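You operate a simulated robot arm through the tools that you are given. There is no shell and no other tool. Be economical: measure what you need, move in short steps, check, and stop when the job is done.

The job below is to be done with a simulated two-armed robot. You get a single attempt, and the scene is never put back.

JOB
Open the grape drawer, take the gold napkin ring and put it in the inside of the grape drawer, then shut the drawer. Then take the pink sweet dish and put it on the top of the purple felt mat. Then put the address box on the narrow sideboard top away on the top of the bureau. Then open the upper drawer of the bureau, take the small parcel from the inside of the upper drawer of the bureau and leave it on the orange clay saucer and shut the drawer again. The order counts.

It is judged by the outcome, as a careful person would: the job done as asked, and still so three seconds after it is handed in. It fails if anything else is knocked over, pushed out of place, dropped, spilled or broken. Flat cloth is picked up by pressing the open fingertips on it (5 to 10 N) and closing them slowly along it; thin cloth reads only 2 to 8 mm in the jaws.

ROBOT AND FRAMES
Two 7-joint arms with two-finger parallel grippers on one trunk, on a base that drives. Base frame: it is fixed to the floor where the robot stands at the start and does not move with it; the origin is under the middle of the robot, x ahead of it, y to its left, z up. Units: m, rad, N and s.
The left shoulder is at the start at [0.05, 0.187, 0.924], the right one opposite. With the tool pointing down near the work surface each hand reaches from about 0.1 to 0.6 m from the robot's upright axis, wherever it stands, measured 20 degrees to its own side. Places, roughly: address box [0.75, 0, 0.75]; clay saucer (12x12x3 cm) [-4.3, 1.9, 0.8]; gold napkin ring (5x5x3 cm) [0.6, 0, 0.7]; grape drawer [0.6, 0.1, 0.5]; inside of the grape drawer [0.7, 0.1, 0.4]; pink sweet dish (9x9x4 cm) [-0.2, 1.5, 0.7]; small parcel (11x8x5 cm) [-3, 0, 0.4]; top of the bureau [-3.2, 0, 1]; top of the purple felt mat (25x19 cm) [-3.4, 3.66, 0.74]; upper drawer of the bureau [-3.1, 0.1, 0.5]. Payload 3.43 kg a hand.
The TCP of each hand is the grasp point between the finger pads, 0.03 m short of the fingertips. In the tool frame z runs along the fingers and y along their closing line. Largest opening 0.094 m; finger width 0.028, thickness 0.01; the body of the gripper, 0.05 by 0.096 m, starts 0.055 m behind the TCP.
Orientation is that of the tool frame in the base frame, as a unit quaternion [x, y, z, w]. With the fingers straight down and closing along the base's y, the tool's x points along the base's -x, its y along +y and its z along -z.

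CONTROLS
- The arms move only by the tool servo_tool. It takes "left_rows", "right_rows" or both (then of equal length, played together; a hand with none holds still); each is a list of rows, each a list of 7 numbers: the shift along the tool's x, y, z in m, then the turn, a rotation vector about the tool's x, y, z in rad, then the closure, from 0 (fully open) to 1 (shut). In form: [[x, y, z, wx, wy, wz, claw], ...]. A call has 1 to 8 rows; each row shifts and turns the commanded pose from where the row before left it, along the tool's axes as they then stand. Rows are played at 5 a second. More than 0.05 m and 0.15 rad between two rows, or a gripper value outside its range, and nothing of the call is played. Where a pose cannot be reached the arm comes as near as it can. A force on the tool above 40 N (or 10 N above the force at the start of the call, whichever is more), or a blocked arm, ends the call early, and 0.2 s more pass. The fingers move at their own pace (about 0.153 m/s each) and stop on an object; they squeeze with about 20 N. The grip force told is the motor's: it shows also when the fingers shut on nothing. Time passes only in rows, and 0.2 s behind the last, so rows that do not move let the fingers close. The reply holds the time, the measured pose of the TCP, the force on the tool along the base axes, the opening and the grip force, in the units named above and with some noise, with the torque about the TCP (base axes, N m) and any sound that the robot's microphone picked up, and new pictures: "show" is both (left out), scene, wrist or none (wrist: the cameras of the hands that moved).
- Cameras (640 x 400 px; columns grow to the right, rows downward): "scene" is now at [0.1399, -0.0188, 1.0768]; the picture's right is [-0.23, -0.97, 0.00], its down [-0.65, 0.15, -0.75] and it looks along [0.73, -0.17, -0.67] (base axes); focal length 214 px, centre (320, 200). "left" rides on the left gripper at [0.076, -0.014, -0.103] in its tool frame; the picture's right is [0.18, 0.98, 0.00], its down [-0.75, 0.14, -0.64] and it looks along [-0.63, 0.12, 0.77] (tool axes); focal length 243 px, centre (320, 200). "right" rides on the right gripper at [0.076, 0.014, -0.102] in its tool frame; the picture's right is [-0.18, 0.98, 0.00], its down [-0.75, -0.14, -0.64] and it looks along [-0.63, -0.12, 0.77] (tool axes); focal length 243 px, centre (320, 200). There is no depth. A picture from a camera that has moved, and an enlarged one, comes with that camera's place and axes in the base frame and with its lens.
- lift_body(by): slides the trunk up (or, below 0, down) by that many m; the arms and the scene camera ride with it, the base frame stays. It gives what a move gives, with no picture.
- drive_base(legs): drives the robot by 1 to 6 legs, each [ahead, left, turn to the left] in m, m and rad, along the robot's own axes; the way and the turn of a leg run together, so that a leg with both is an arc; at most 1.5 m and 3.142 rad a leg. The arms and the cameras ride along, it lands a little off, and it stops where it bumps. It gives what a move gives, and a new picture of the scene camera.
- aim_head(pan, tilt): turns the head with the scene camera to pan (to the left, within 1.396 rad either way) and tilt (down, from -0.506 to 1.204), counted from straight ahead of the robot. It gives what a move gives, and a new picture of the scene camera.
- zoom(camera, box): a new picture of the part [left, top, right, bottom] of that camera's present view, enlarged. It takes no simulated time.
- close_job(): hands the job in; it is judged then, once.

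Go step by step. Nothing tells you exact positions but the pictures and the camera data: compare them with the known pose of the tool, close in by small moves and look again before you grip or let go. The budget is 186 turns and 260 pictures, counting those below and the enlarged ones. Unless the task says otherwise, let go and move clear before handing in.

The tools are called by a JSON object that holds its "fn" and its "kwargs". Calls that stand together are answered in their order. servo_tool: Moves the arms, as the interface text tells. Its arguments: {"type":"object","properties":{"left_rows":{"type":"array","items":{"type":"array","items":{"type":"number"}}},"right_rows":{"type":"array","items":{"type":"array","items":{"type":"number"}}},"show":{"type":"string","enum":["both","scene","wrist","none"]}},"required":[]} The other tools are called the same way: lift_body (by) slides the trunk up or down; drive_base (legs) drives the base; aim_head (pan, tilt) turns the head that bears the scene camera; zoom (camera, box) takes an enlarged picture of a part of a camera's view; close_job () hands the job in.

At the start:

```text
clock: 0.0
left_eef_pos: [0.5335, 0.0892, 1.0142]
left_ee_rot: [0.0, 1.0, 0.0, 0.001]
left_ft_force: [-1.0, 0.7, -1.2]
left_torque: [-0.02, 0.01, -0.03]
left_opening: 0.0941
left_finger_force: 0.0
right_eef_pos: [0.4746, -0.3057, 1.0012]
right_ee_rot: [0.001, 1.0, 0.0, 0.0]
right_ft_force: [0.6, -0.3, 0.5]
right_torque: [-0.02, -0.01, 0.02]
right_opening: 0.094
right_finger_force: 0.1
trunk travel left (down, up): [-0.14, 0.292]
robot x, y, heading: [0.0007, -0.0014, 0.002]
head pan, tilt: [-0.232, 0.73]
```

scene: 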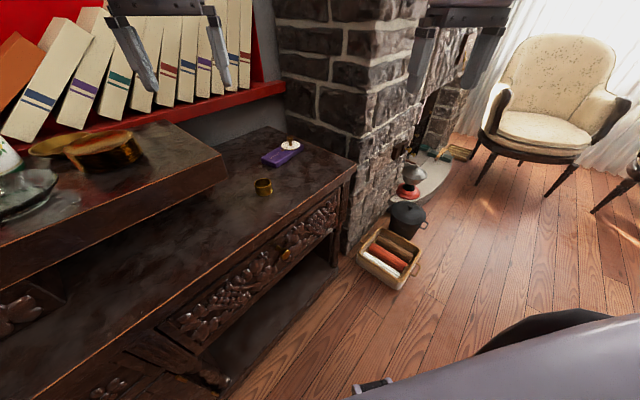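
right: 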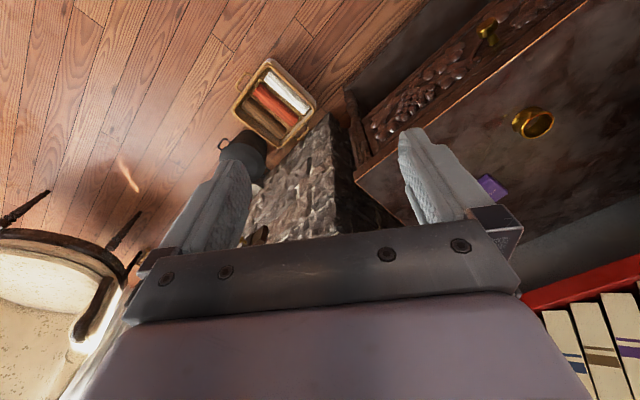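
left: 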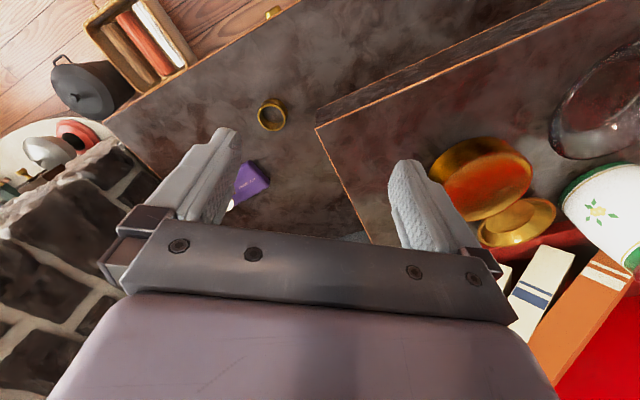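

I see a sideboard set at an angle with carved drawers, a gold ring, and a small purple thing behind it. I'll look closer before moving.

{"fn": "zoom", "kwargs": {"camera": "scene", "box": [140, 120, 380, 390]}}

{"fn": "aim_head", "kwargs": {"pan": 0.5, "tilt": 0.8}}

```text
1.48 times, centred on (260, 255) of scene
camera zoom: at [0.1399, -0.0188, 1.0768], right [-0.23, -0.97, 0.0], down [-0.65, 0.15, -0.75], along [0.73, -0.17, -0.67], focal length 318 px, centre (409, 118)
```

zoom: 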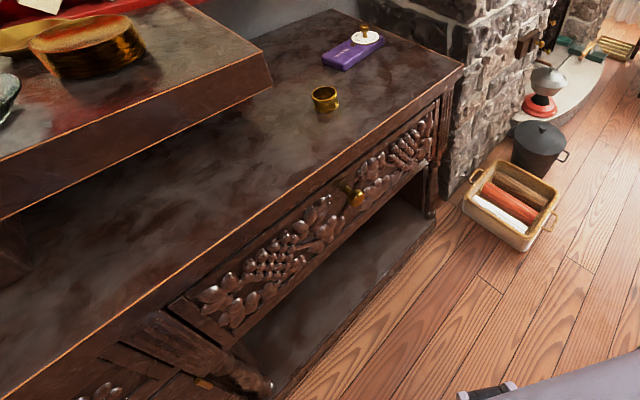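

```text
clock: 1.1
left_eef_pos: [0.5327, 0.0883, 1.0136]
left_ee_rot: [-0.001, 1.0, 0.0, 0.001]
left_ft_force: [0.1, -0.7, 0.5]
left_torque: [-0.01, 0.03, 0.0]
left_opening: 0.0941
left_finger_force: 0.2
right_eef_pos: [0.4735, -0.3054, 1.0026]
right_ee_rot: [0.0, 1.0, 0.001, -0.001]
right_ft_force: [0.0, -1.0, 0.7]
right_torque: [-0.02, 0.02, 0.0]
right_opening: 0.094
right_finger_force: 0.0
trunk travel left (down, up): [-0.14, 0.292]
robot x, y, heading: [-0.0031, 0.0024, -0.003]
head pan, tilt: [0.499, 0.799]
camera scene: at [0.1293, 0.039, 1.071], right [0.48, -0.88, 0.0], down [-0.63, -0.34, -0.7], along [0.61, 0.33, -0.72], focal length 214 px, centre (320, 200)
```

scene: 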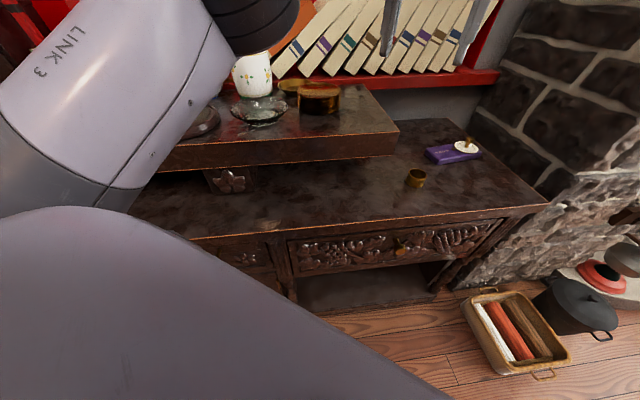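

The sideboard is turned about 37° left relative to me; I estimate the ring at about (0.62, 0.02, 0.71) and the knob at about (0.46, 0, 0.62). I'll square up to the sideboard with the knob on the right hand's side.

{"fn": "drive_base", "kwargs": {"legs": [[-0.08, -0.16, 0], [0, 0, 0.645]]}}

{"fn": "aim_head", "kwargs": {"pan": -0.3, "tilt": 0.8}}

```text
clock: 4.3
left_eef_pos: [0.2955, 0.232, 1.016]
left_ee_rot: [-0.317, 0.948, 0.0, 0.001]
left_ft_force: [0.2, 0.0, -0.3]
left_torque: [-0.03, 0.04, -0.02]
left_opening: 0.0939
left_finger_force: 0.0
right_eef_pos: [0.484, -0.1193, 1.0018]
right_ee_rot: [-0.315, 0.949, 0.001, 0.0]
right_ft_force: [0.6, 0.0, -0.2]
right_torque: [-0.01, -0.03, 0.0]
right_opening: 0.0942
right_finger_force: 0.1
trunk travel left (down, up): [-0.14, 0.292]
robot x, y, heading: [-0.0763, -0.1619, 0.646]
head pan, tilt: [0.499, 0.799]
camera scene: at [0.0008, -0.0509, 1.071], right [0.91, -0.42, 0.0], down [-0.3, -0.65, -0.7], along [0.29, 0.63, -0.72], focal length 214 px, centre (320, 200)
```

scene: 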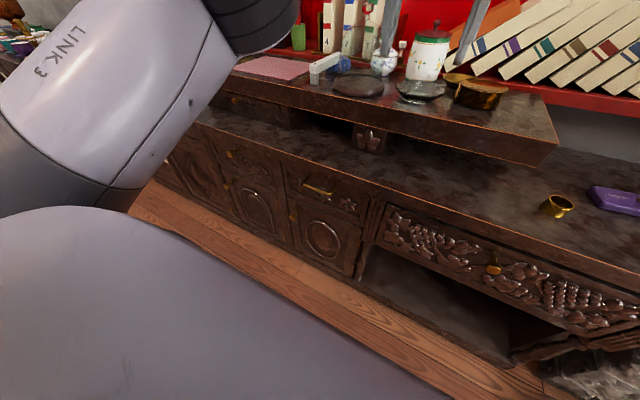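

```text
clock: 5.5
left_eef_pos: [0.2948, 0.2312, 1.0151]
left_ee_rot: [-0.316, 0.949, 0.001, 0.001]
left_ft_force: [-0.1, -0.8, 0.3]
left_torque: [0.04, -0.02, -0.04]
left_opening: 0.094
left_finger_force: 0.1
right_eef_pos: [0.4842, -0.1191, 1.0016]
right_ee_rot: [-0.316, 0.949, -0.001, 0.0]
right_ft_force: [0.0, 0.3, -0.5]
right_torque: [0.02, 0.01, 0.05]
right_opening: 0.094
right_finger_force: 0.1
trunk travel left (down, up): [-0.14, 0.292]
robot x, y, heading: [-0.0814, -0.1586, 0.642]
head pan, tilt: [-0.3, 0.799]
camera scene: at [0.0433, -0.0971, 1.071], right [0.34, -0.94, 0.0], down [-0.68, -0.24, -0.7], along [0.66, 0.23, -0.72], focal length 214 px, centre (320, 200)
```

scene: 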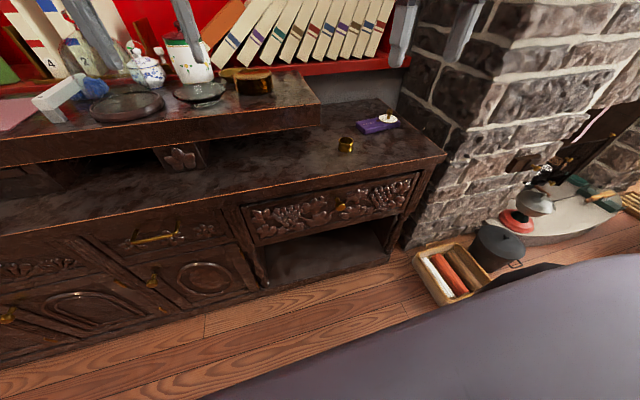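

Drawer knob is near (0.46, -0.01, 0.62), straight ahead-right of me now. I'll lower the right hand in front of it and tilt the fingers 45° forward to see the knob with the wrist camera.

{"fn": "servo_tool", "kwargs": {"right_rows": [[0.008, 0.012, 0.045, 0, 0, 0, 0], [0.008, 0.012, 0.045, 0, 0, 0, 0], [0.008, 0.012, 0.045, 0, 0, 0, 0], [0.008, 0.012, 0.045, 0, 0, 0, 0], [0.008, 0.012, 0.045, 0, 0, 0, 0], [0.008, 0.012, 0.045, 0, 0, 0, 0], [0.008, 0.012, 0.045, 0, 0, 0, 0], [0.008, 0.012, 0.045, 0, 0, 0, 0]], "show": "none"}}

{"fn": "servo_tool", "kwargs": {"right_rows": [[0, 0, 0, 0, -0.131, 0, 0], [0, 0, 0, 0, -0.131, 0, 0], [0, 0, 0, 0, -0.131, 0, 0], [0, 0, 0, 0, -0.131, 0, 0], [0, 0, 0, 0, -0.131, 0, 0], [0, 0, 0, 0, -0.131, 0, 0]], "show": "both"}}

```text
clock: 7.3
left_eef_pos: [0.2946, 0.2308, 1.0142]
left_ee_rot: [-0.317, 0.949, 0.0, 0.001]
left_ft_force: [-0.2, -0.1, 0.1]
left_torque: [0.03, 0.01, -0.02]
left_opening: 0.0939
left_finger_force: 0.0
right_eef_pos: [0.3729, -0.0816, 0.639]
right_ee_rot: [-0.316, 0.949, 0.001, 0.001]
right_ft_force: [-0.5, -0.1, 0.0]
right_torque: [0.01, 0.06, 0.01]
right_opening: 0.0939
right_finger_force: 0.0
trunk travel left (down, up): [-0.14, 0.292]
robot x, y, heading: [-0.0803, -0.1625, 0.64]
head pan, tilt: [-0.3, 0.799]
```

```text
clock: 8.7
left_eef_pos: [0.2938, 0.2309, 1.0129]
left_ee_rot: [-0.316, 0.949, 0.0, 0.001]
left_ft_force: [-0.4, 0.0, -0.4]
left_torque: [-0.02, -0.02, 0.0]
left_opening: 0.0942
left_finger_force: 0.0
right_eef_pos: [0.3743, -0.0796, 0.6418]
right_ee_rot: [-0.295, 0.888, 0.112, 0.335]
right_ft_force: [0.3, 0.2, -0.4]
right_torque: [0.0, 0.0, 0.0]
right_opening: 0.0941
right_finger_force: 0.0
right hand out of reach, approached as far as the arm can: row 6
trunk travel left (down, up): [-0.14, 0.292]
robot x, y, heading: [-0.0826, -0.157, 0.644]
head pan, tilt: [-0.3, 0.799]
camera scene: at [0.0433, -0.0971, 1.071], right [0.34, -0.94, 0.0], down [-0.68, -0.24, -0.7], along [0.66, 0.23, -0.72], focal length 214 px, centre (320, 200)
camera right: at [0.2639, -0.1439, 0.6685], right [-0.48, 0.87, 0.12], down [0.2, -0.03, 0.98], along [0.86, 0.49, -0.16], focal length 243 px, centre (320, 200)
```

scene: 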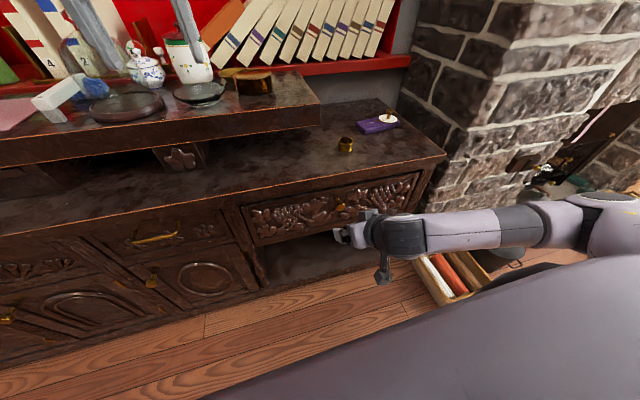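
right: 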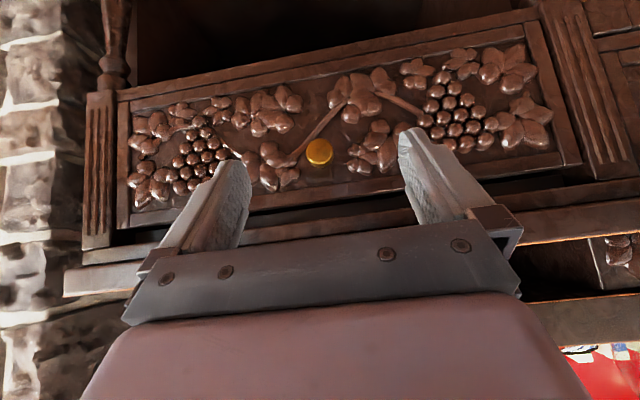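

The knob triangulates to about (0.48, -0.012, 0.577). I'll close in to a pre-grasp 5 cm back.

{"fn": "servo_tool", "kwargs": {"right_rows": [[-0.025, -0.005, 0.032, 0, 0, 0, 0], [-0.025, -0.005, 0.032, 0, 0, 0, 0], [0, 0, 0, 0, 0, 0, 0]], "show": "wrist"}}

```text
clock: 9.5
left_eef_pos: [0.2946, 0.2308, 1.0132]
left_ee_rot: [-0.316, 0.949, 0.0, 0.001]
left_ft_force: [-0.3, 0.5, -0.8]
left_torque: [0.03, -0.01, -0.01]
left_opening: 0.094
left_finger_force: 0.1
right_eef_pos: [0.4459, -0.0399, 0.6242]
right_ee_rot: [-0.296, 0.888, 0.112, 0.334]
right_ft_force: [0.8, 0.1, -0.5]
right_torque: [-0.02, 0.03, 0.01]
right_opening: 0.0941
right_finger_force: 0.1
trunk travel left (down, up): [-0.14, 0.292]
robot x, y, heading: [-0.08, -0.1637, 0.644]
head pan, tilt: [-0.3, 0.799]
camera right: at [0.3353, -0.1032, 0.6517], right [-0.48, 0.87, 0.12], down [0.2, -0.03, 0.98], along [0.86, 0.49, -0.16], focal length 243 px, centre (320, 200)
```

right: 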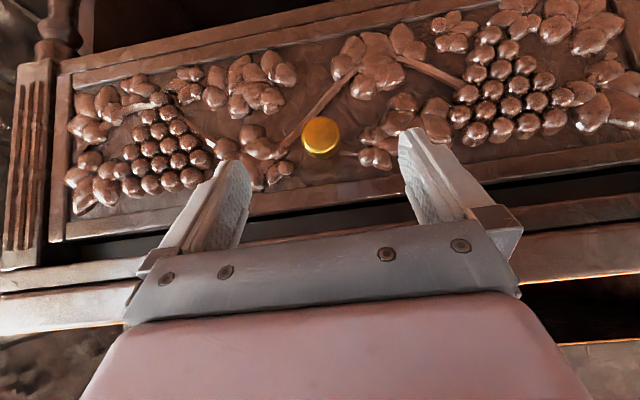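

Aligned laterally; advancing along the fingers to straddle the knob.

{"fn": "servo_tool", "kwargs": {"right_rows": [[-0.002, 0, 0.019, 0, 0, 0, 0], [-0.002, 0, 0.019, 0, 0, 0, 0], [0, 0, 0.016, 0, 0, 0, 0], [0, 0, 0, 0, 0, 0, 0]], "show": "both"}}

```text
clock: 10.5
left_eef_pos: [0.2935, 0.2304, 1.0154]
left_ee_rot: [-0.317, 0.949, 0.001, 0.0]
left_ft_force: [0.5, 0.2, -0.2]
left_torque: [0.01, 0.0, 0.0]
left_opening: 0.0939
left_finger_force: 0.2
right_eef_pos: [0.4773, -0.0167, 0.589]
right_ee_rot: [-0.296, 0.888, 0.112, 0.335]
right_ft_force: [-0.2, -0.8, 0.0]
right_torque: [0.04, 0.02, -0.01]
right_opening: 0.094
right_finger_force: 0.0
trunk travel left (down, up): [-0.14, 0.292]
robot x, y, heading: [-0.0795, -0.1582, 0.644]
head pan, tilt: [-0.3, 0.799]
camera scene: at [0.0433, -0.0972, 1.071], right [0.34, -0.94, 0.0], down [-0.68, -0.24, -0.7], along [0.66, 0.23, -0.72], focal length 214 px, centre (320, 200)
camera right: at [0.3669, -0.0811, 0.6152], right [-0.48, 0.87, 0.12], down [0.2, -0.03, 0.98], along [0.86, 0.49, -0.16], focal length 243 px, centre (320, 200)
```

scene: 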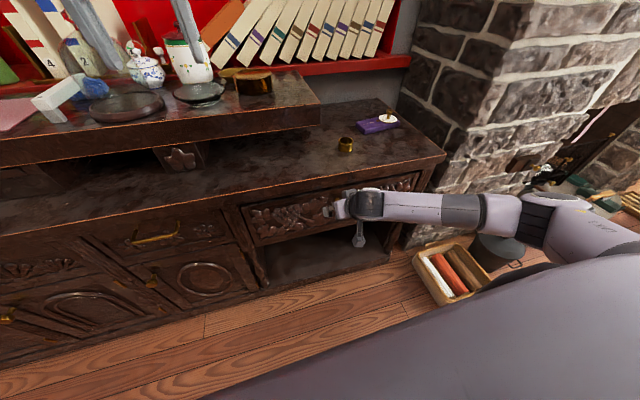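
right: 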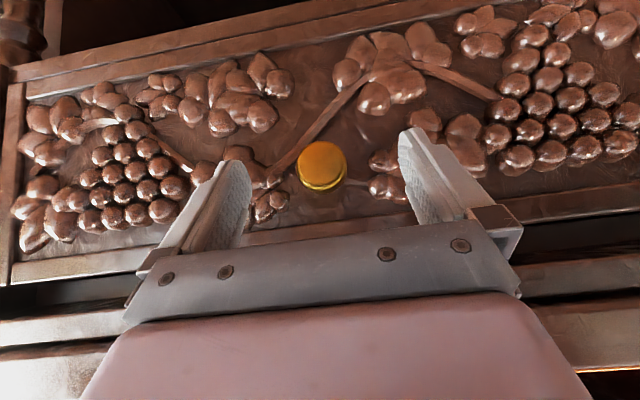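

Tips just reach the knob; 1.6 cm more, then close.

{"fn": "servo_tool", "kwargs": {"right_rows": [[-0.001, 0, 0.008, 0, 0, 0, 0], [-0.001, 0, 0.008, 0, 0, 0, 0], [0, 0, 0, 0, 0, 0, 1], [0, 0, 0, 0, 0, 0, 1], [0, 0, 0, 0, 0, 0, 1]], "show": "wrist"}}

```text
clock: 11.7
left_eef_pos: [0.2935, 0.2301, 1.0136]
left_ee_rot: [-0.316, 0.949, 0.0, 0.001]
left_ft_force: [-0.3, 0.2, 0.8]
left_torque: [0.0, 0.01, 0.01]
left_opening: 0.0939
left_finger_force: 0.1
right_eef_pos: [0.4869, -0.011, 0.5774]
right_ee_rot: [-0.295, 0.888, 0.11, 0.335]
right_ft_force: [2.9, -2.9, 0.2]
right_torque: [-0.16, 0.03, -0.04]
right_opening: 0.0313
right_finger_force: 45.3
trunk travel left (down, up): [-0.14, 0.292]
robot x, y, heading: [-0.0795, -0.1573, 0.644]
head pan, tilt: [-0.3, 0.799]
camera right: at [0.3764, -0.0736, 0.6054], right [-0.48, 0.87, 0.12], down [0.2, -0.03, 0.98], along [0.86, 0.49, -0.16], focal length 243 px, centre (320, 200)
```

right: 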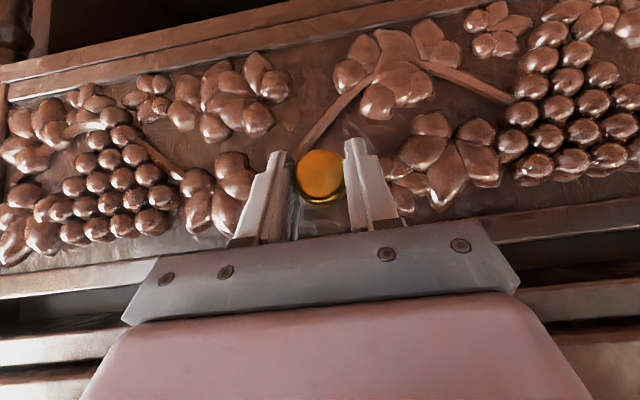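

Knob gripped. Pulling the drawer straight out.

{"fn": "servo_tool", "kwargs": {"right_rows": [[0.015, 0, -0.0132, 0, 0, 0, 1], [0.015, 0, -0.0132, 0, 0, 0, 1], [0.015, 0, -0.0132, 0, 0, 0, 1], [0.015, 0, -0.0132, 0, 0, 0, 1], [0.015, 0, -0.0132, 0, 0, 0, 1], [0.015, 0, -0.0132, 0, 0, 0, 1], [0.015, 0, -0.0132, 0, 0, 0, 1], [0.015, 0, -0.0132, 0, 0, 0, 1]], "show": "scene"}}

```text
clock: 13.4
left_eef_pos: [0.2948, 0.2313, 1.0145]
left_ee_rot: [-0.318, 0.948, 0.0, 0.0]
left_ft_force: [-0.3, 0.2, -1.4]
left_torque: [0.0, 0.0, -0.03]
left_opening: 0.094
left_finger_force: 0.1
right_eef_pos: [0.4078, -0.0682, 0.5809]
right_ee_rot: [-0.309, 0.887, 0.12, 0.321]
right_ft_force: [-2.4, 0.8, -9.0]
right_torque: [0.82, -0.73, 0.15]
right_opening: 0.0314
right_finger_force: 44.8
right hand out of reach, approached as far as the arm can: row 5, 6, 7, 8
trunk travel left (down, up): [-0.14, 0.292]
robot x, y, heading: [-0.0775, -0.1604, 0.644]
head pan, tilt: [-0.3, 0.799]
stopped in row 8 (right hand): the force on the tool passed its limit (the readings are from after the stop); the commanded pose is now the measured one
camera scene: at [0.0434, -0.0967, 1.0711], right [0.34, -0.94, 0.0], down [-0.68, -0.24, -0.7], along [0.66, 0.24, -0.72], focal length 214 px, centre (320, 200)
```

scene: 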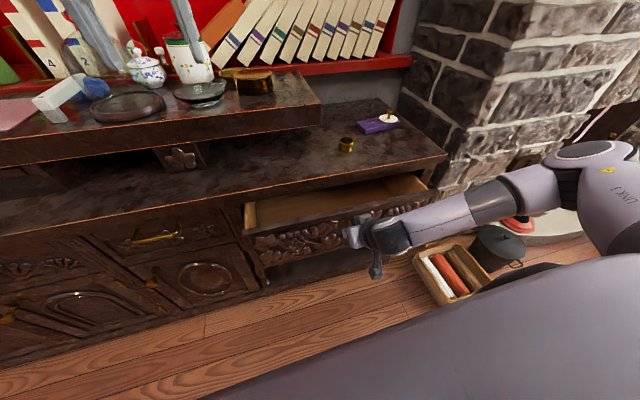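

Drawer is out about 10 cm and the arm runs out of reach; I'll back the base up a little while holding the knob.

{"fn": "drive_base", "kwargs": {"legs": [[-0.07, 0, 0]]}}

```text
clock: 14.4
left_eef_pos: [0.237, 0.1907, 1.0137]
left_ee_rot: [-0.318, 0.948, 0.0, 0.0]
left_ft_force: [0.3, 0.4, -0.3]
left_torque: [-0.01, -0.01, -0.04]
left_opening: 0.094
left_finger_force: 0.1
right_eef_pos: [0.351, -0.1093, 0.5796]
right_ee_rot: [-0.309, 0.888, 0.121, 0.319]
right_ft_force: [-7.3, 7.6, -13.5]
right_torque: [-0.5, 0.9, 0.44]
right_opening: 0.0315
right_finger_force: 44.9
trunk travel left (down, up): [-0.14, 0.292]
robot x, y, heading: [-0.1389, -0.1984, 0.645]
head pan, tilt: [-0.3, 0.799]
camera scene: at [-0.0127, -0.1383, 1.0708], right [0.34, -0.94, 0.0], down [-0.68, -0.24, -0.7], along [0.66, 0.24, -0.72], focal length 214 px, centre (320, 200)
```

scene: 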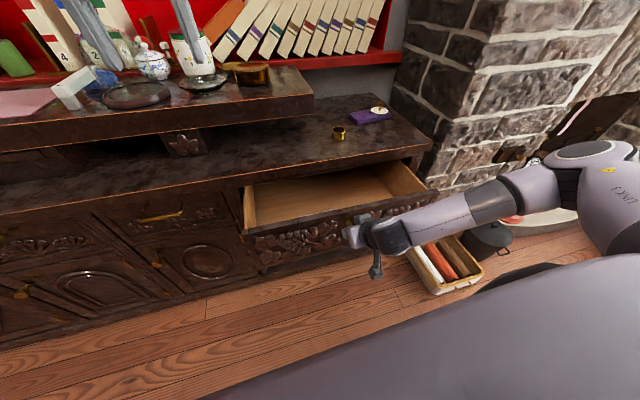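

Drawer is open about 17 cm. Releasing the knob, lifting clear, and turning the fingers back down.

{"fn": "servo_tool", "kwargs": {"right_rows": [[0, 0, 0, 0, 0, 0, 0], [0, 0, 0, 0, 0, 0, 0], [-0.02, 0, -0.022, 0, 0, 0, 0], [-0.026, 0, -0.03, 0, 0, 0, 0], [-0.026, 0, -0.03, 0, 0, 0, 0], [-0.026, 0, -0.03, 0, 0, 0, 0], [-0.026, 0, -0.03, 0, 0, 0, 0], [-0.026, 0, -0.03, 0, 0, 0, 0]], "show": "none"}}

{"fn": "servo_tool", "kwargs": {"right_rows": [[0, 0, 0, 0, 0.116, 0, 0], [0, 0, 0, 0, 0.116, 0, 0], [0, 0, 0, 0, 0.116, 0, 0], [0, 0, 0, 0, 0.116, 0, 0], [0, 0, 0, 0, 0.116, 0, 0], [0, 0, 0, 0, 0.116, 0, 0]], "show": "both"}}

```text
clock: 16.2
left_eef_pos: [0.2365, 0.1904, 1.0144]
left_ee_rot: [-0.318, 0.948, -0.001, 0.0]
left_ft_force: [0.5, -1.2, 0.4]
left_torque: [-0.01, 0.0, -0.02]
left_opening: 0.0941
left_finger_force: 0.2
right_eef_pos: [0.3561, -0.111, 0.8087]
right_ee_rot: [-0.31, 0.887, 0.121, 0.319]
right_ft_force: [-0.5, 0.4, -0.4]
right_torque: [0.0, -0.01, 0.01]
right_opening: 0.0937
right_finger_force: 0.0
trunk travel left (down, up): [-0.14, 0.292]
robot x, y, heading: [-0.1347, -0.2058, 0.642]
head pan, tilt: [-0.3, 0.799]
```

```text
clock: 17.6
left_eef_pos: [0.2363, 0.1905, 1.0137]
left_ee_rot: [-0.319, 0.948, 0.0, 0.0]
left_ft_force: [0.3, 0.5, -0.1]
left_torque: [-0.01, 0.01, -0.02]
left_opening: 0.0945
left_finger_force: 0.1
right_eef_pos: [0.3558, -0.1086, 0.8072]
right_ee_rot: [-0.332, 0.943, 0.008, -0.003]
right_ft_force: [-0.7, -0.2, -0.4]
right_torque: [-0.01, 0.0, 0.02]
right_opening: 0.094
right_finger_force: 0.0
trunk travel left (down, up): [-0.14, 0.292]
robot x, y, heading: [-0.1337, -0.1983, 0.644]
head pan, tilt: [-0.3, 0.799]
camera scene: at [-0.0133, -0.1387, 1.071], right [0.34, -0.94, 0.0], down [-0.67, -0.24, -0.7], along [0.66, 0.24, -0.72], focal length 214 px, centre (320, 200)
camera right: at [0.2872, -0.1472, 0.9118], right [-0.47, 0.88, 0.02], down [0.68, 0.35, 0.64], along [0.56, 0.31, -0.77], focal length 243 px, centre (320, 200)
```

scene: 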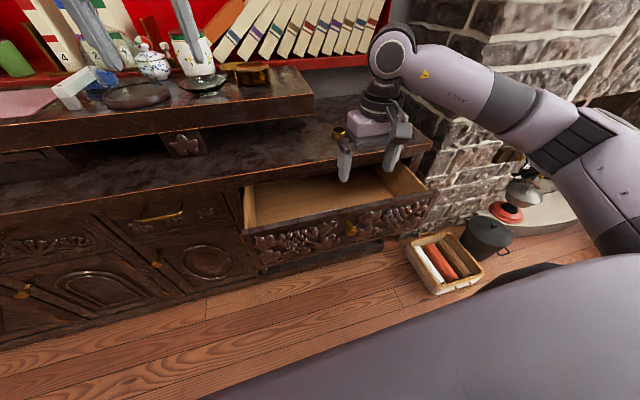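
right: 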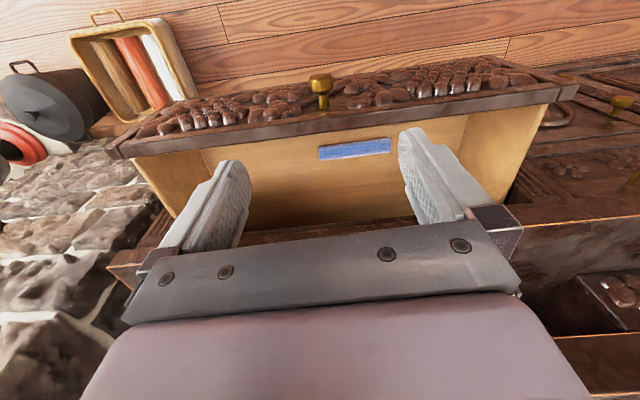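

Now drive in closer to reach the ring over the drawer.

{"fn": "drive_base", "kwargs": {"legs": [[0.15, -0.06, 0]]}}

```text
clock: 19.0
left_eef_pos: [0.3925, 0.2302, 1.015]
left_ee_rot: [-0.317, 0.949, 0.0, 0.0]
left_ft_force: [0.5, 0.2, 0.0]
left_torque: [-0.03, -0.01, 0.0]
left_opening: 0.0941
left_finger_force: 0.1
right_eef_pos: [0.5103, -0.0704, 0.8074]
right_ee_rot: [-0.33, 0.944, 0.008, -0.002]
right_ft_force: [-0.1, 0.7, 0.2]
right_torque: [0.0, 0.0, -0.03]
right_opening: 0.0941
right_finger_force: 0.0
trunk travel left (down, up): [-0.14, 0.292]
robot x, y, heading: [0.019, -0.159, 0.642]
head pan, tilt: [-0.3, 0.799]
camera scene: at [0.1414, -0.0982, 1.071], right [0.34, -0.94, 0.0], down [-0.68, -0.24, -0.7], along [0.66, 0.23, -0.72], focal length 214 px, centre (320, 200)
```

scene: 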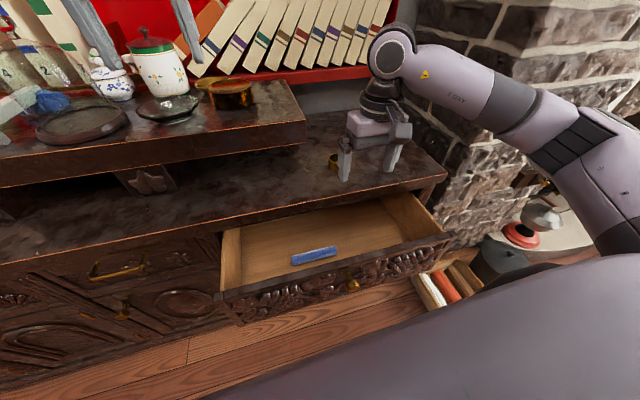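

Moving the right hand above the ring at roughly (0.624, 0.021).

{"fn": "servo_tool", "kwargs": {"right_rows": [[-0.036, 0, 0, 0, 0, 0, 0], [-0.036, 0, 0, 0, 0, 0, 0], [-0.036, 0, 0, 0, 0, 0, 0], [-0.036, 0, 0, 0, 0, 0, 0], [0, 0, 0, 0, 0, 0, 0]], "show": "both"}}

```text
clock: 20.2
left_eef_pos: [0.393, 0.2304, 1.014]
left_ee_rot: [-0.317, 0.948, 0.0, 0.0]
left_ft_force: [-0.2, 0.3, 0.4]
left_torque: [0.02, -0.03, 0.03]
left_opening: 0.0942
left_finger_force: 0.1
right_eef_pos: [0.6251, 0.0208, 0.8085]
right_ee_rot: [-0.331, 0.944, 0.008, -0.003]
right_ft_force: [-0.2, 0.5, -0.1]
right_torque: [-0.02, 0.0, 0.01]
right_opening: 0.094
right_finger_force: 0.1
trunk travel left (down, up): [-0.14, 0.292]
robot x, y, heading: [0.0189, -0.1593, 0.646]
head pan, tilt: [-0.3, 0.799]
camera scene: at [0.1414, -0.0981, 1.071], right [0.34, -0.94, 0.0], down [-0.68, -0.24, -0.7], along [0.66, 0.23, -0.72], focal length 214 px, centre (320, 200)
camera right: at [0.555, -0.0175, 0.9113], right [-0.47, 0.88, 0.02], down [0.68, 0.35, 0.64], along [0.56, 0.31, -0.77], focal length 243 px, centre (320, 200)
```

scene: 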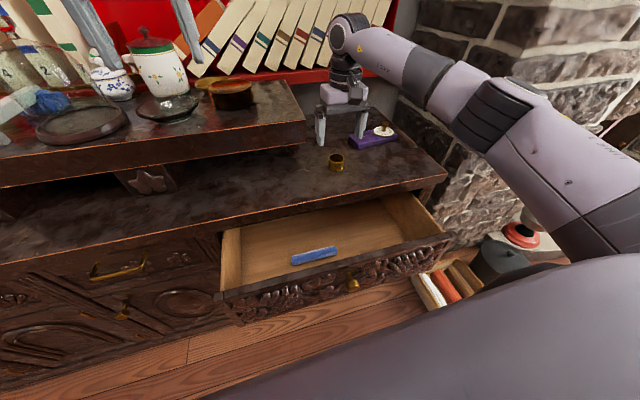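
right: 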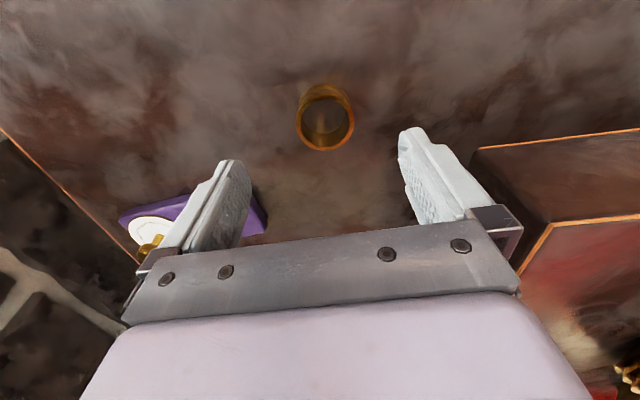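

Ring is centred under the hand. Descending with fingertips stopping just above the top and closing.

{"fn": "servo_tool", "kwargs": {"right_rows": [[0, 0, 0.025, 0, 0, 0, 0], [0, 0, 0.025, 0, 0, 0, 0], [0, 0, 0.021, 0, 0, 0, 0], [0, 0, 0, 0, 0, 0, 0]], "show": "both"}}

```text
clock: 21.2
left_eef_pos: [0.3925, 0.23, 1.0134]
left_ee_rot: [-0.317, 0.948, 0.0, 0.0]
left_ft_force: [-0.1, 0.4, 0.4]
left_torque: [0.01, -0.02, -0.03]
left_opening: 0.094
left_finger_force: 0.1
right_eef_pos: [0.6249, 0.0222, 0.7375]
right_ee_rot: [-0.331, 0.944, 0.007, -0.002]
right_ft_force: [-0.4, -0.8, -0.3]
right_torque: [-0.02, 0.0, -0.03]
right_opening: 0.0942
right_finger_force: 0.1
trunk travel left (down, up): [-0.14, 0.292]
robot x, y, heading: [0.0138, -0.1609, 0.649]
head pan, tilt: [-0.3, 0.799]
camera scene: at [0.1414, -0.0982, 1.071], right [0.34, -0.94, 0.0], down [-0.68, -0.24, -0.7], along [0.66, 0.23, -0.72], focal length 214 px, centre (320, 200)
camera right: at [0.5547, -0.0161, 0.8399], right [-0.47, 0.88, 0.02], down [0.68, 0.35, 0.64], along [0.56, 0.31, -0.77], focal length 243 px, centre (320, 200)
```

scene: 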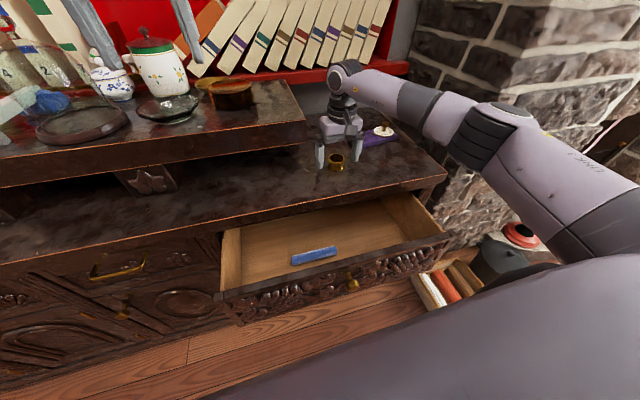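
right: 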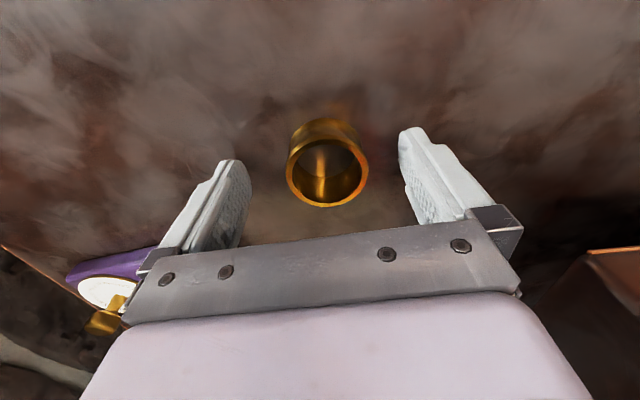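

Slight centring, then grip.

{"fn": "servo_tool", "kwargs": {"right_rows": [[0.008, 0, 0.004, 0, 0, 0, 0], [0, 0, 0, 0, 0, 0, 0.5], [0, 0, 0, 0, 0, 0, 1], [0, 0, 0, 0, 0, 0, 1], [0, 0, 0, 0, 0, 0, 1]], "show": "none"}}

{"fn": "servo_tool", "kwargs": {"right_rows": [[0, 0, -0.03, 0, 0, 0, 1], [0, 0, -0.04, 0, 0, 0, 1], [0, 0, -0.03, 0, 0, 0, 1], [0, 0, 0, 0, 0, 0, 1]], "show": "both"}}

```text
clock: 22.4
left_eef_pos: [0.3926, 0.2305, 1.015]
left_ee_rot: [-0.317, 0.948, 0.001, 0.001]
left_ft_force: [1.0, -0.5, 0.1]
left_torque: [-0.01, -0.01, 0.0]
left_opening: 0.0941
left_finger_force: 0.0
right_eef_pos: [0.6188, 0.0171, 0.7347]
right_ee_rot: [-0.331, 0.943, 0.008, -0.001]
right_ft_force: [-0.4, 1.1, 2.3]
right_torque: [0.01, -0.03, 0.02]
right_opening: 0.0445
right_finger_force: 19.9
trunk travel left (down, up): [-0.14, 0.292]
robot x, y, heading: [0.0195, -0.1584, 0.646]
head pan, tilt: [-0.3, 0.799]
```

```text
clock: 23.4
left_eef_pos: [0.3927, 0.2296, 1.0141]
left_ee_rot: [-0.317, 0.948, 0.001, 0.0]
left_ft_force: [0.2, -0.1, 0.0]
left_torque: [0.01, 0.01, -0.03]
left_opening: 0.0939
left_finger_force: 0.0
right_eef_pos: [0.6186, 0.0135, 0.8351]
right_ee_rot: [-0.331, 0.944, 0.008, -0.002]
right_ft_force: [0.4, -0.5, -0.5]
right_torque: [0.03, -0.02, 0.02]
right_opening: 0.0443
right_finger_force: 19.9
trunk travel left (down, up): [-0.14, 0.292]
robot x, y, heading: [0.0178, -0.16, 0.645]
head pan, tilt: [-0.3, 0.799]
camera scene: at [0.1414, -0.0982, 1.071], right [0.34, -0.94, 0.0], down [-0.68, -0.24, -0.7], along [0.66, 0.23, -0.72], focal length 214 px, centre (320, 200)
camera right: at [0.5488, -0.024, 0.9388], right [-0.47, 0.88, 0.02], down [0.68, 0.35, 0.64], along [0.56, 0.31, -0.77], focal length 243 px, centre (320, 200)
```

scene: 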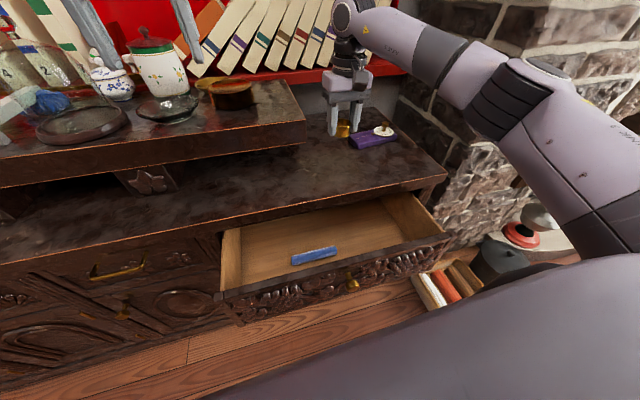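
right: 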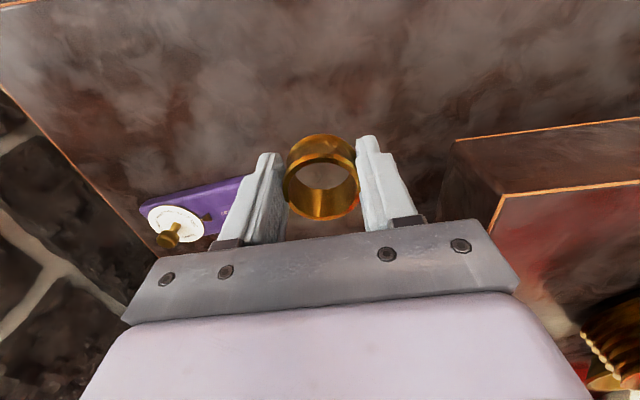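

Ring held. Carrying it back over the open drawer and part way down.

{"fn": "servo_tool", "kwargs": {"right_rows": [[0.042, -0.004, 0, 0, 0, 0, 1], [0.042, -0.004, 0, 0, 0, 0, 1], [0.042, -0.004, 0, 0, 0, 0, 1], [0.042, -0.003, 0, 0, 0, 0, 1], [0, 0, 0.05, 0, 0, 0, 1], [0, 0, 0.05, 0, 0, 0, 1], [0, 0, 0.05, 0, 0, 0, 1], [0, 0, 0, 0, 0, 0, 1]], "show": "both"}}

```text
clock: 25.2
left_eef_pos: [0.3918, 0.2299, 1.0133]
left_ee_rot: [-0.317, 0.949, 0.0, 0.001]
left_ft_force: [-0.4, -0.1, 0.4]
left_torque: [0.0, 0.02, -0.01]
left_opening: 0.0939
left_finger_force: 0.0
right_eef_pos: [0.4957, -0.1009, 0.6824]
right_ee_rot: [-0.33, 0.944, 0.008, -0.002]
right_ft_force: [0.3, -0.3, 0.0]
right_torque: [0.0, 0.01, 0.02]
right_opening: 0.0445
right_finger_force: 20.4
trunk travel left (down, up): [-0.14, 0.292]
robot x, y, heading: [0.0193, -0.1613, 0.639]
head pan, tilt: [-0.3, 0.799]
camera scene: at [0.1415, -0.0982, 1.071], right [0.34, -0.94, 0.0], down [-0.68, -0.24, -0.7], along [0.66, 0.23, -0.72], focal length 214 px, centre (320, 200)
camera right: at [0.4251, -0.1387, 0.7861], right [-0.47, 0.88, 0.02], down [0.68, 0.35, 0.64], along [0.56, 0.31, -0.77], focal length 243 px, centre (320, 200)
```

scene: 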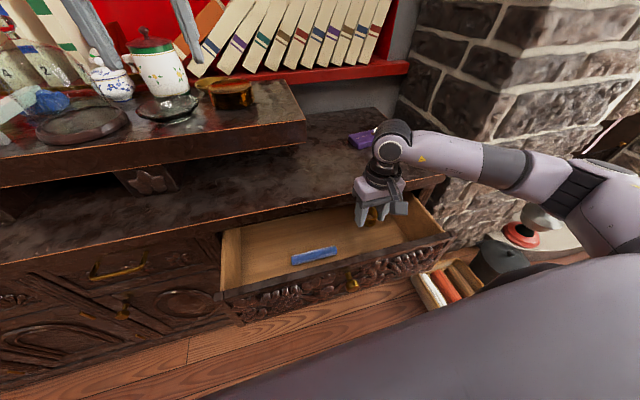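
right: 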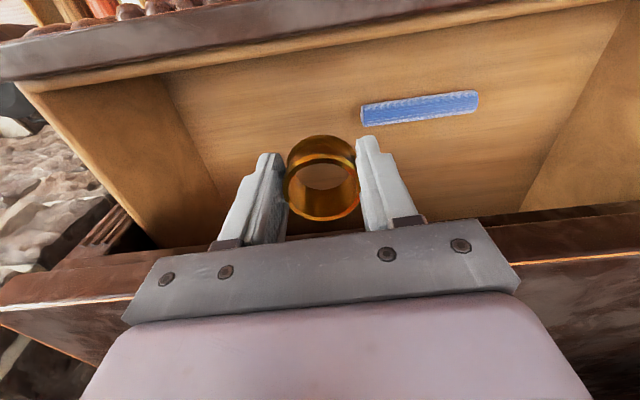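

Descending into the drawer, nudged slightly away from the table edge.

{"fn": "servo_tool", "kwargs": {"right_rows": [[0.012, 0, 0.03, 0, 0, 0, 1], [0, 0, 0.03, 0, 0, 0, 1], [0, 0, 0.025, 0, 0, 0, 1], [0, 0, 0.01, 0, 0, 0, 1], [0, 0, 0, 0, 0, 0, 1]], "show": "both"}}

```text
clock: 26.4
left_eef_pos: [0.3922, 0.2294, 1.0149]
left_ee_rot: [-0.317, 0.949, 0.0, 0.001]
left_ft_force: [-0.3, -0.2, 0.0]
left_torque: [0.01, -0.03, -0.01]
left_opening: 0.0942
left_finger_force: 0.1
right_eef_pos: [0.4846, -0.1057, 0.5885]
right_ee_rot: [-0.33, 0.944, 0.008, -0.001]
right_ft_force: [0.0, 0.8, -0.6]
right_torque: [-0.03, 0.0, -0.02]
right_opening: 0.0447
right_finger_force: 19.5
trunk travel left (down, up): [-0.14, 0.292]
robot x, y, heading: [0.0194, -0.1592, 0.646]
head pan, tilt: [-0.3, 0.799]
camera scene: at [0.1414, -0.0982, 1.071], right [0.34, -0.94, 0.0], down [-0.68, -0.24, -0.7], along [0.66, 0.23, -0.72], focal length 214 px, centre (320, 200)
camera right: at [0.4145, -0.1438, 0.6917], right [-0.47, 0.88, 0.02], down [0.68, 0.35, 0.64], along [0.56, 0.31, -0.77], focal length 243 px, centre (320, 200)
```

scene: 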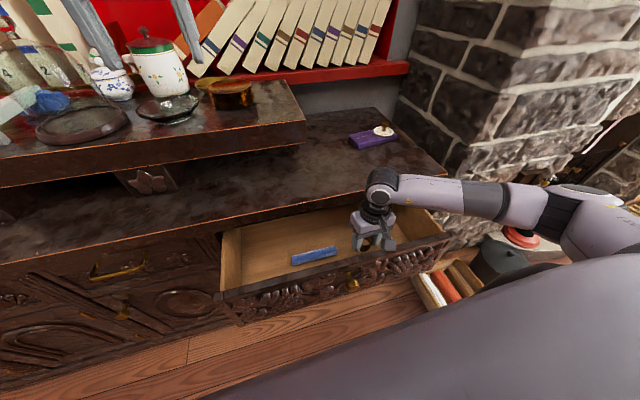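
right: 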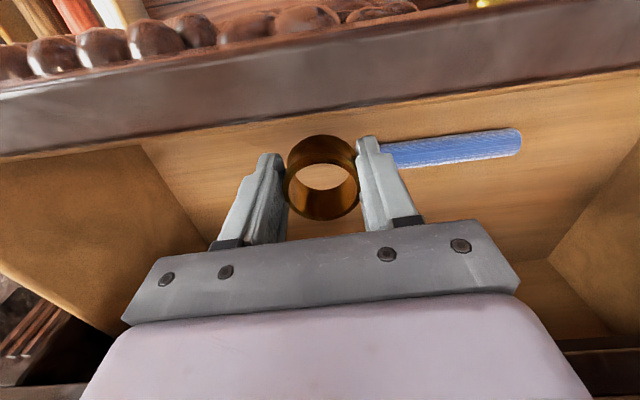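

The blue thing is too near my left finger when it opens, so I shift 4 cm right, then continue down.

{"fn": "servo_tool", "kwargs": {"right_rows": [[0, -0.02, 0, 0, 0, 0, 1], [0, -0.02, 0, 0, 0, 0, 1], [0, 0, 0.008, 0, 0, 0, 1], [0, 0, 0.008, 0, 0, 0, 1], [0, 0, 0, 0, 0, 0, 1]], "show": "wrist"}}

```text
clock: 27.6
left_eef_pos: [0.3919, 0.23, 1.0141]
left_ee_rot: [-0.316, 0.949, 0.0, 0.001]
left_ft_force: [-0.5, -0.1, 0.5]
left_torque: [0.01, -0.03, -0.03]
left_opening: 0.0941
left_finger_force: 0.1
right_eef_pos: [0.5087, -0.1366, 0.5729]
right_ee_rot: [-0.331, 0.944, 0.008, -0.001]
right_ft_force: [0.6, -0.8, 0.0]
right_torque: [0.01, 0.01, 0.01]
right_opening: 0.0444
right_finger_force: 19.7
trunk travel left (down, up): [-0.14, 0.292]
robot x, y, heading: [0.0203, -0.1614, 0.646]
head pan, tilt: [-0.3, 0.799]
camera right: at [0.4388, -0.175, 0.6752], right [-0.47, 0.88, 0.02], down [0.68, 0.35, 0.64], along [0.56, 0.31, -0.77], focal length 243 px, centre (320, 200)
```

right: 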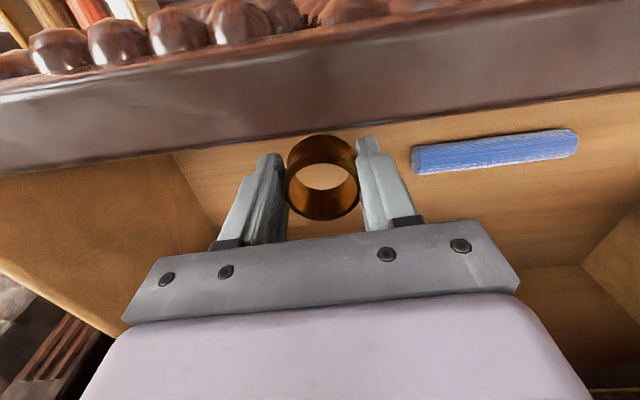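

The drawer floor appears to be near z≈0.47, so the ring still hangs about 6 cm up. I'll go down further in small steps.

{"fn": "servo_tool", "kwargs": {"right_rows": [[-0.004, 0, 0.012, 0, 0, 0, 1], [-0.004, 0, 0.012, 0, 0, 0, 1], [0, 0, 0.012, 0, 0, 0, 1], [0, 0, 0, 0, 0, 0, 1]], "show": "both"}}

```text
clock: 28.6
left_eef_pos: [0.3921, 0.2302, 1.0146]
left_ee_rot: [-0.317, 0.949, 0.0, 0.001]
left_ft_force: [-0.6, 0.1, 0.1]
left_torque: [0.0, -0.01, 0.03]
left_opening: 0.0938
left_finger_force: 0.0
right_eef_pos: [0.5153, -0.1316, 0.5361]
right_ee_rot: [-0.33, 0.944, 0.009, -0.001]
right_ft_force: [0.1, -0.6, -0.2]
right_torque: [-0.03, 0.01, 0.0]
right_opening: 0.0444
right_finger_force: 19.8
trunk travel left (down, up): [-0.14, 0.292]
robot x, y, heading: [0.0183, -0.1608, 0.645]
head pan, tilt: [-0.3, 0.799]
camera scene: at [0.1414, -0.0982, 1.071], right [0.34, -0.94, 0.0], down [-0.68, -0.24, -0.7], along [0.66, 0.23, -0.72], focal length 214 px, centre (320, 200)
camera right: at [0.4455, -0.1695, 0.6395], right [-0.47, 0.88, 0.02], down [0.68, 0.35, 0.64], along [0.56, 0.31, -0.77], focal length 243 px, centre (320, 200)
```

scene: 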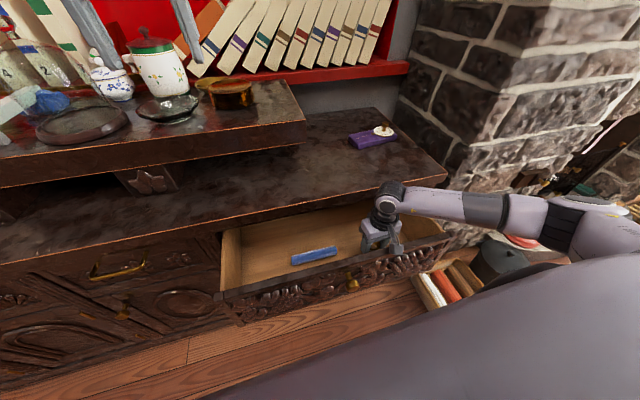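
right: 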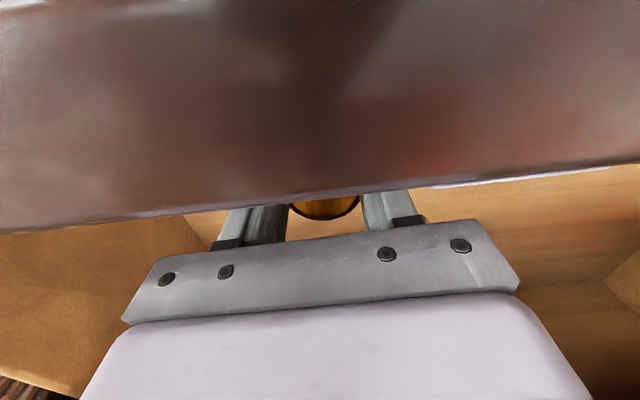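

Lens is about 4 cm over the drawer's front lip; creeping down 2 cm more, watching force.

{"fn": "servo_tool", "kwargs": {"right_rows": [[0, 0, 0.007, 0, 0, 0, 1], [0, 0, 0.007, 0, 0, 0, 1], [0, 0, 0.006, 0, 0, 0, 1], [0, 0, 0, 0, 0, 0, 1]], "show": "wrist"}}

```text
clock: 29.6
left_eef_pos: [0.3911, 0.2301, 1.0145]
left_ee_rot: [-0.317, 0.948, 0.0, 0.001]
left_ft_force: [-0.3, -0.2, -0.9]
left_torque: [0.02, 0.02, 0.02]
left_opening: 0.094
left_finger_force: 0.1
right_eef_pos: [0.5142, -0.1328, 0.517]
right_ee_rot: [-0.33, 0.944, 0.007, -0.003]
right_ft_force: [-0.9, 0.2, 0.1]
right_torque: [-0.04, -0.02, -0.01]
right_opening: 0.0444
right_finger_force: 20.1
trunk travel left (down, up): [-0.14, 0.292]
robot x, y, heading: [0.021, -0.1597, 0.646]
head pan, tilt: [-0.3, 0.799]
camera right: at [0.4444, -0.1697, 0.6187], right [-0.47, 0.88, 0.02], down [0.68, 0.35, 0.64], along [0.56, 0.31, -0.77], focal length 243 px, centre (320, 200)
```

right: 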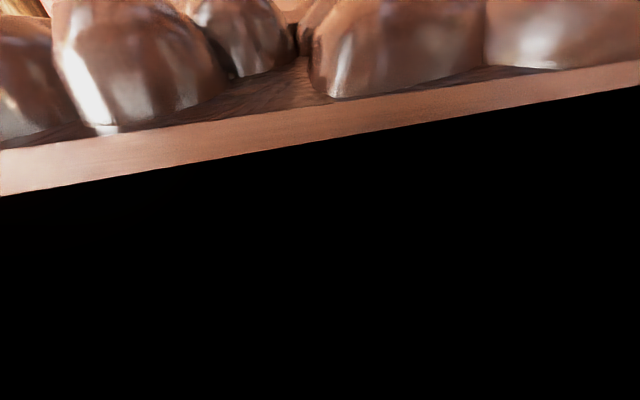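

No contact force. Feeling for the floor in small steps.

{"fn": "servo_tool", "kwargs": {"right_rows": [[0, 0, 0.005, 0, 0, 0, 1], [0, 0, 0.005, 0, 0, 0, 1], [0, 0, 0, 0, 0, 0, 1]], "show": "scene"}}

```text
clock: 30.4
left_eef_pos: [0.3922, 0.2303, 1.014]
left_ee_rot: [-0.316, 0.949, 0.001, 0.001]
left_ft_force: [-0.1, -0.7, -0.7]
left_torque: [0.0, 0.0, 0.03]
left_opening: 0.094
left_finger_force: 0.0
right_eef_pos: [0.5147, -0.1319, 0.5076]
right_ee_rot: [-0.331, 0.944, 0.008, -0.001]
right_ft_force: [2.4, -3.0, 12.1]
right_torque: [-0.09, 1.01, 0.24]
right_opening: 0.0443
right_finger_force: 20.1
trunk travel left (down, up): [-0.14, 0.292]
robot x, y, heading: [0.022, -0.1602, 0.642]
head pan, tilt: [-0.3, 0.799]
camera scene: at [0.1408, -0.0983, 1.0712], right [0.34, -0.94, 0.0], down [-0.67, -0.24, -0.7], along [0.66, 0.23, -0.72], focal length 214 px, centre (320, 200)
```

scene: 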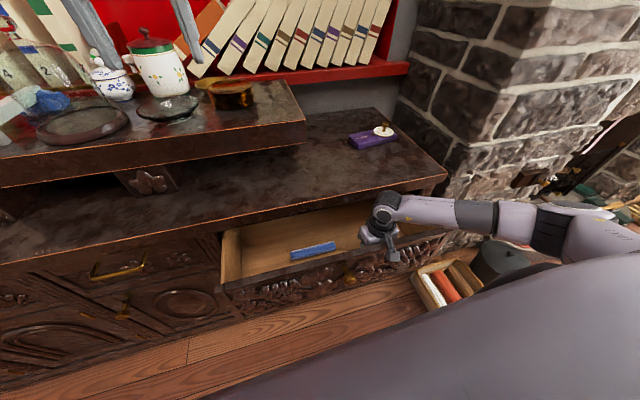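

The light contact is the camera housing on the drawer lip, with the ring right at the floor level. I'll back off 2 mm, release, and rise.

{"fn": "servo_tool", "kwargs": {"right_rows": [[0, 0, -0.002, 0, 0, 0, 1], [0, 0, 0, 0, 0, 0, 0.4], [0, 0, 0, 0, 0, 0, 0.2], [0, 0, 0, 0, 0, 0, 0.2], [0, 0, -0.03, 0, 0, 0, 0.2], [0, 0, -0.04, 0, 0, 0, 0.2], [0, 0, -0.05, 0, 0, 0, 0.2], [0, 0, -0.05, 0, 0, 0, 0]], "show": "both"}}

```text
clock: 32.2
left_eef_pos: [0.393, 0.2305, 1.0144]
left_ee_rot: [-0.317, 0.948, 0.0, 0.002]
left_ft_force: [-0.1, 0.4, 0.2]
left_torque: [0.03, -0.01, 0.01]
left_opening: 0.094
left_finger_force: 0.0
right_eef_pos: [0.5158, -0.1331, 0.6788]
right_ee_rot: [-0.329, 0.944, 0.007, -0.002]
right_ft_force: [-0.8, -0.5, -0.5]
right_torque: [0.0, -0.02, -0.01]
right_opening: 0.0941
right_finger_force: 0.1
trunk travel left (down, up): [-0.14, 0.292]
robot x, y, heading: [0.0225, -0.1618, 0.643]
head pan, tilt: [-0.3, 0.799]
camera scene: at [0.1413, -0.0982, 1.0709], right [0.34, -0.94, 0.0], down [-0.68, -0.24, -0.7], along [0.66, 0.23, -0.72], focal length 214 px, centre (320, 200)
camera right: at [0.4459, -0.1705, 0.7814], right [-0.47, 0.88, 0.02], down [0.68, 0.35, 0.64], along [0.56, 0.31, -0.77], focal length 243 px, centre (320, 200)
```

scene: 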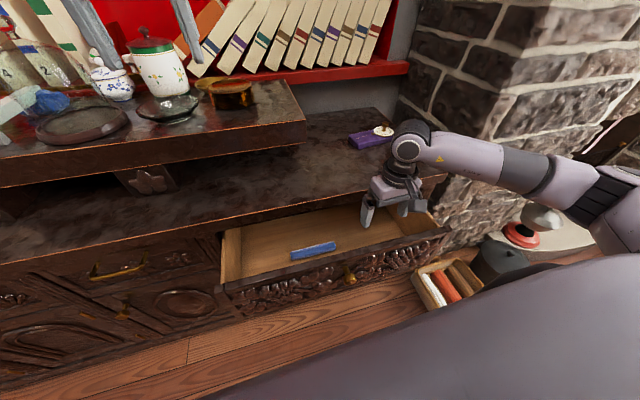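
right: 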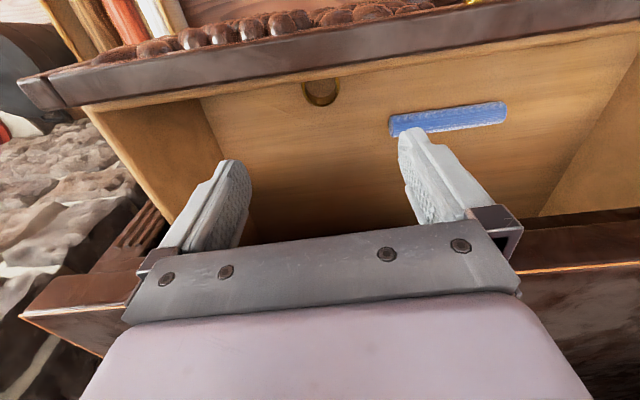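

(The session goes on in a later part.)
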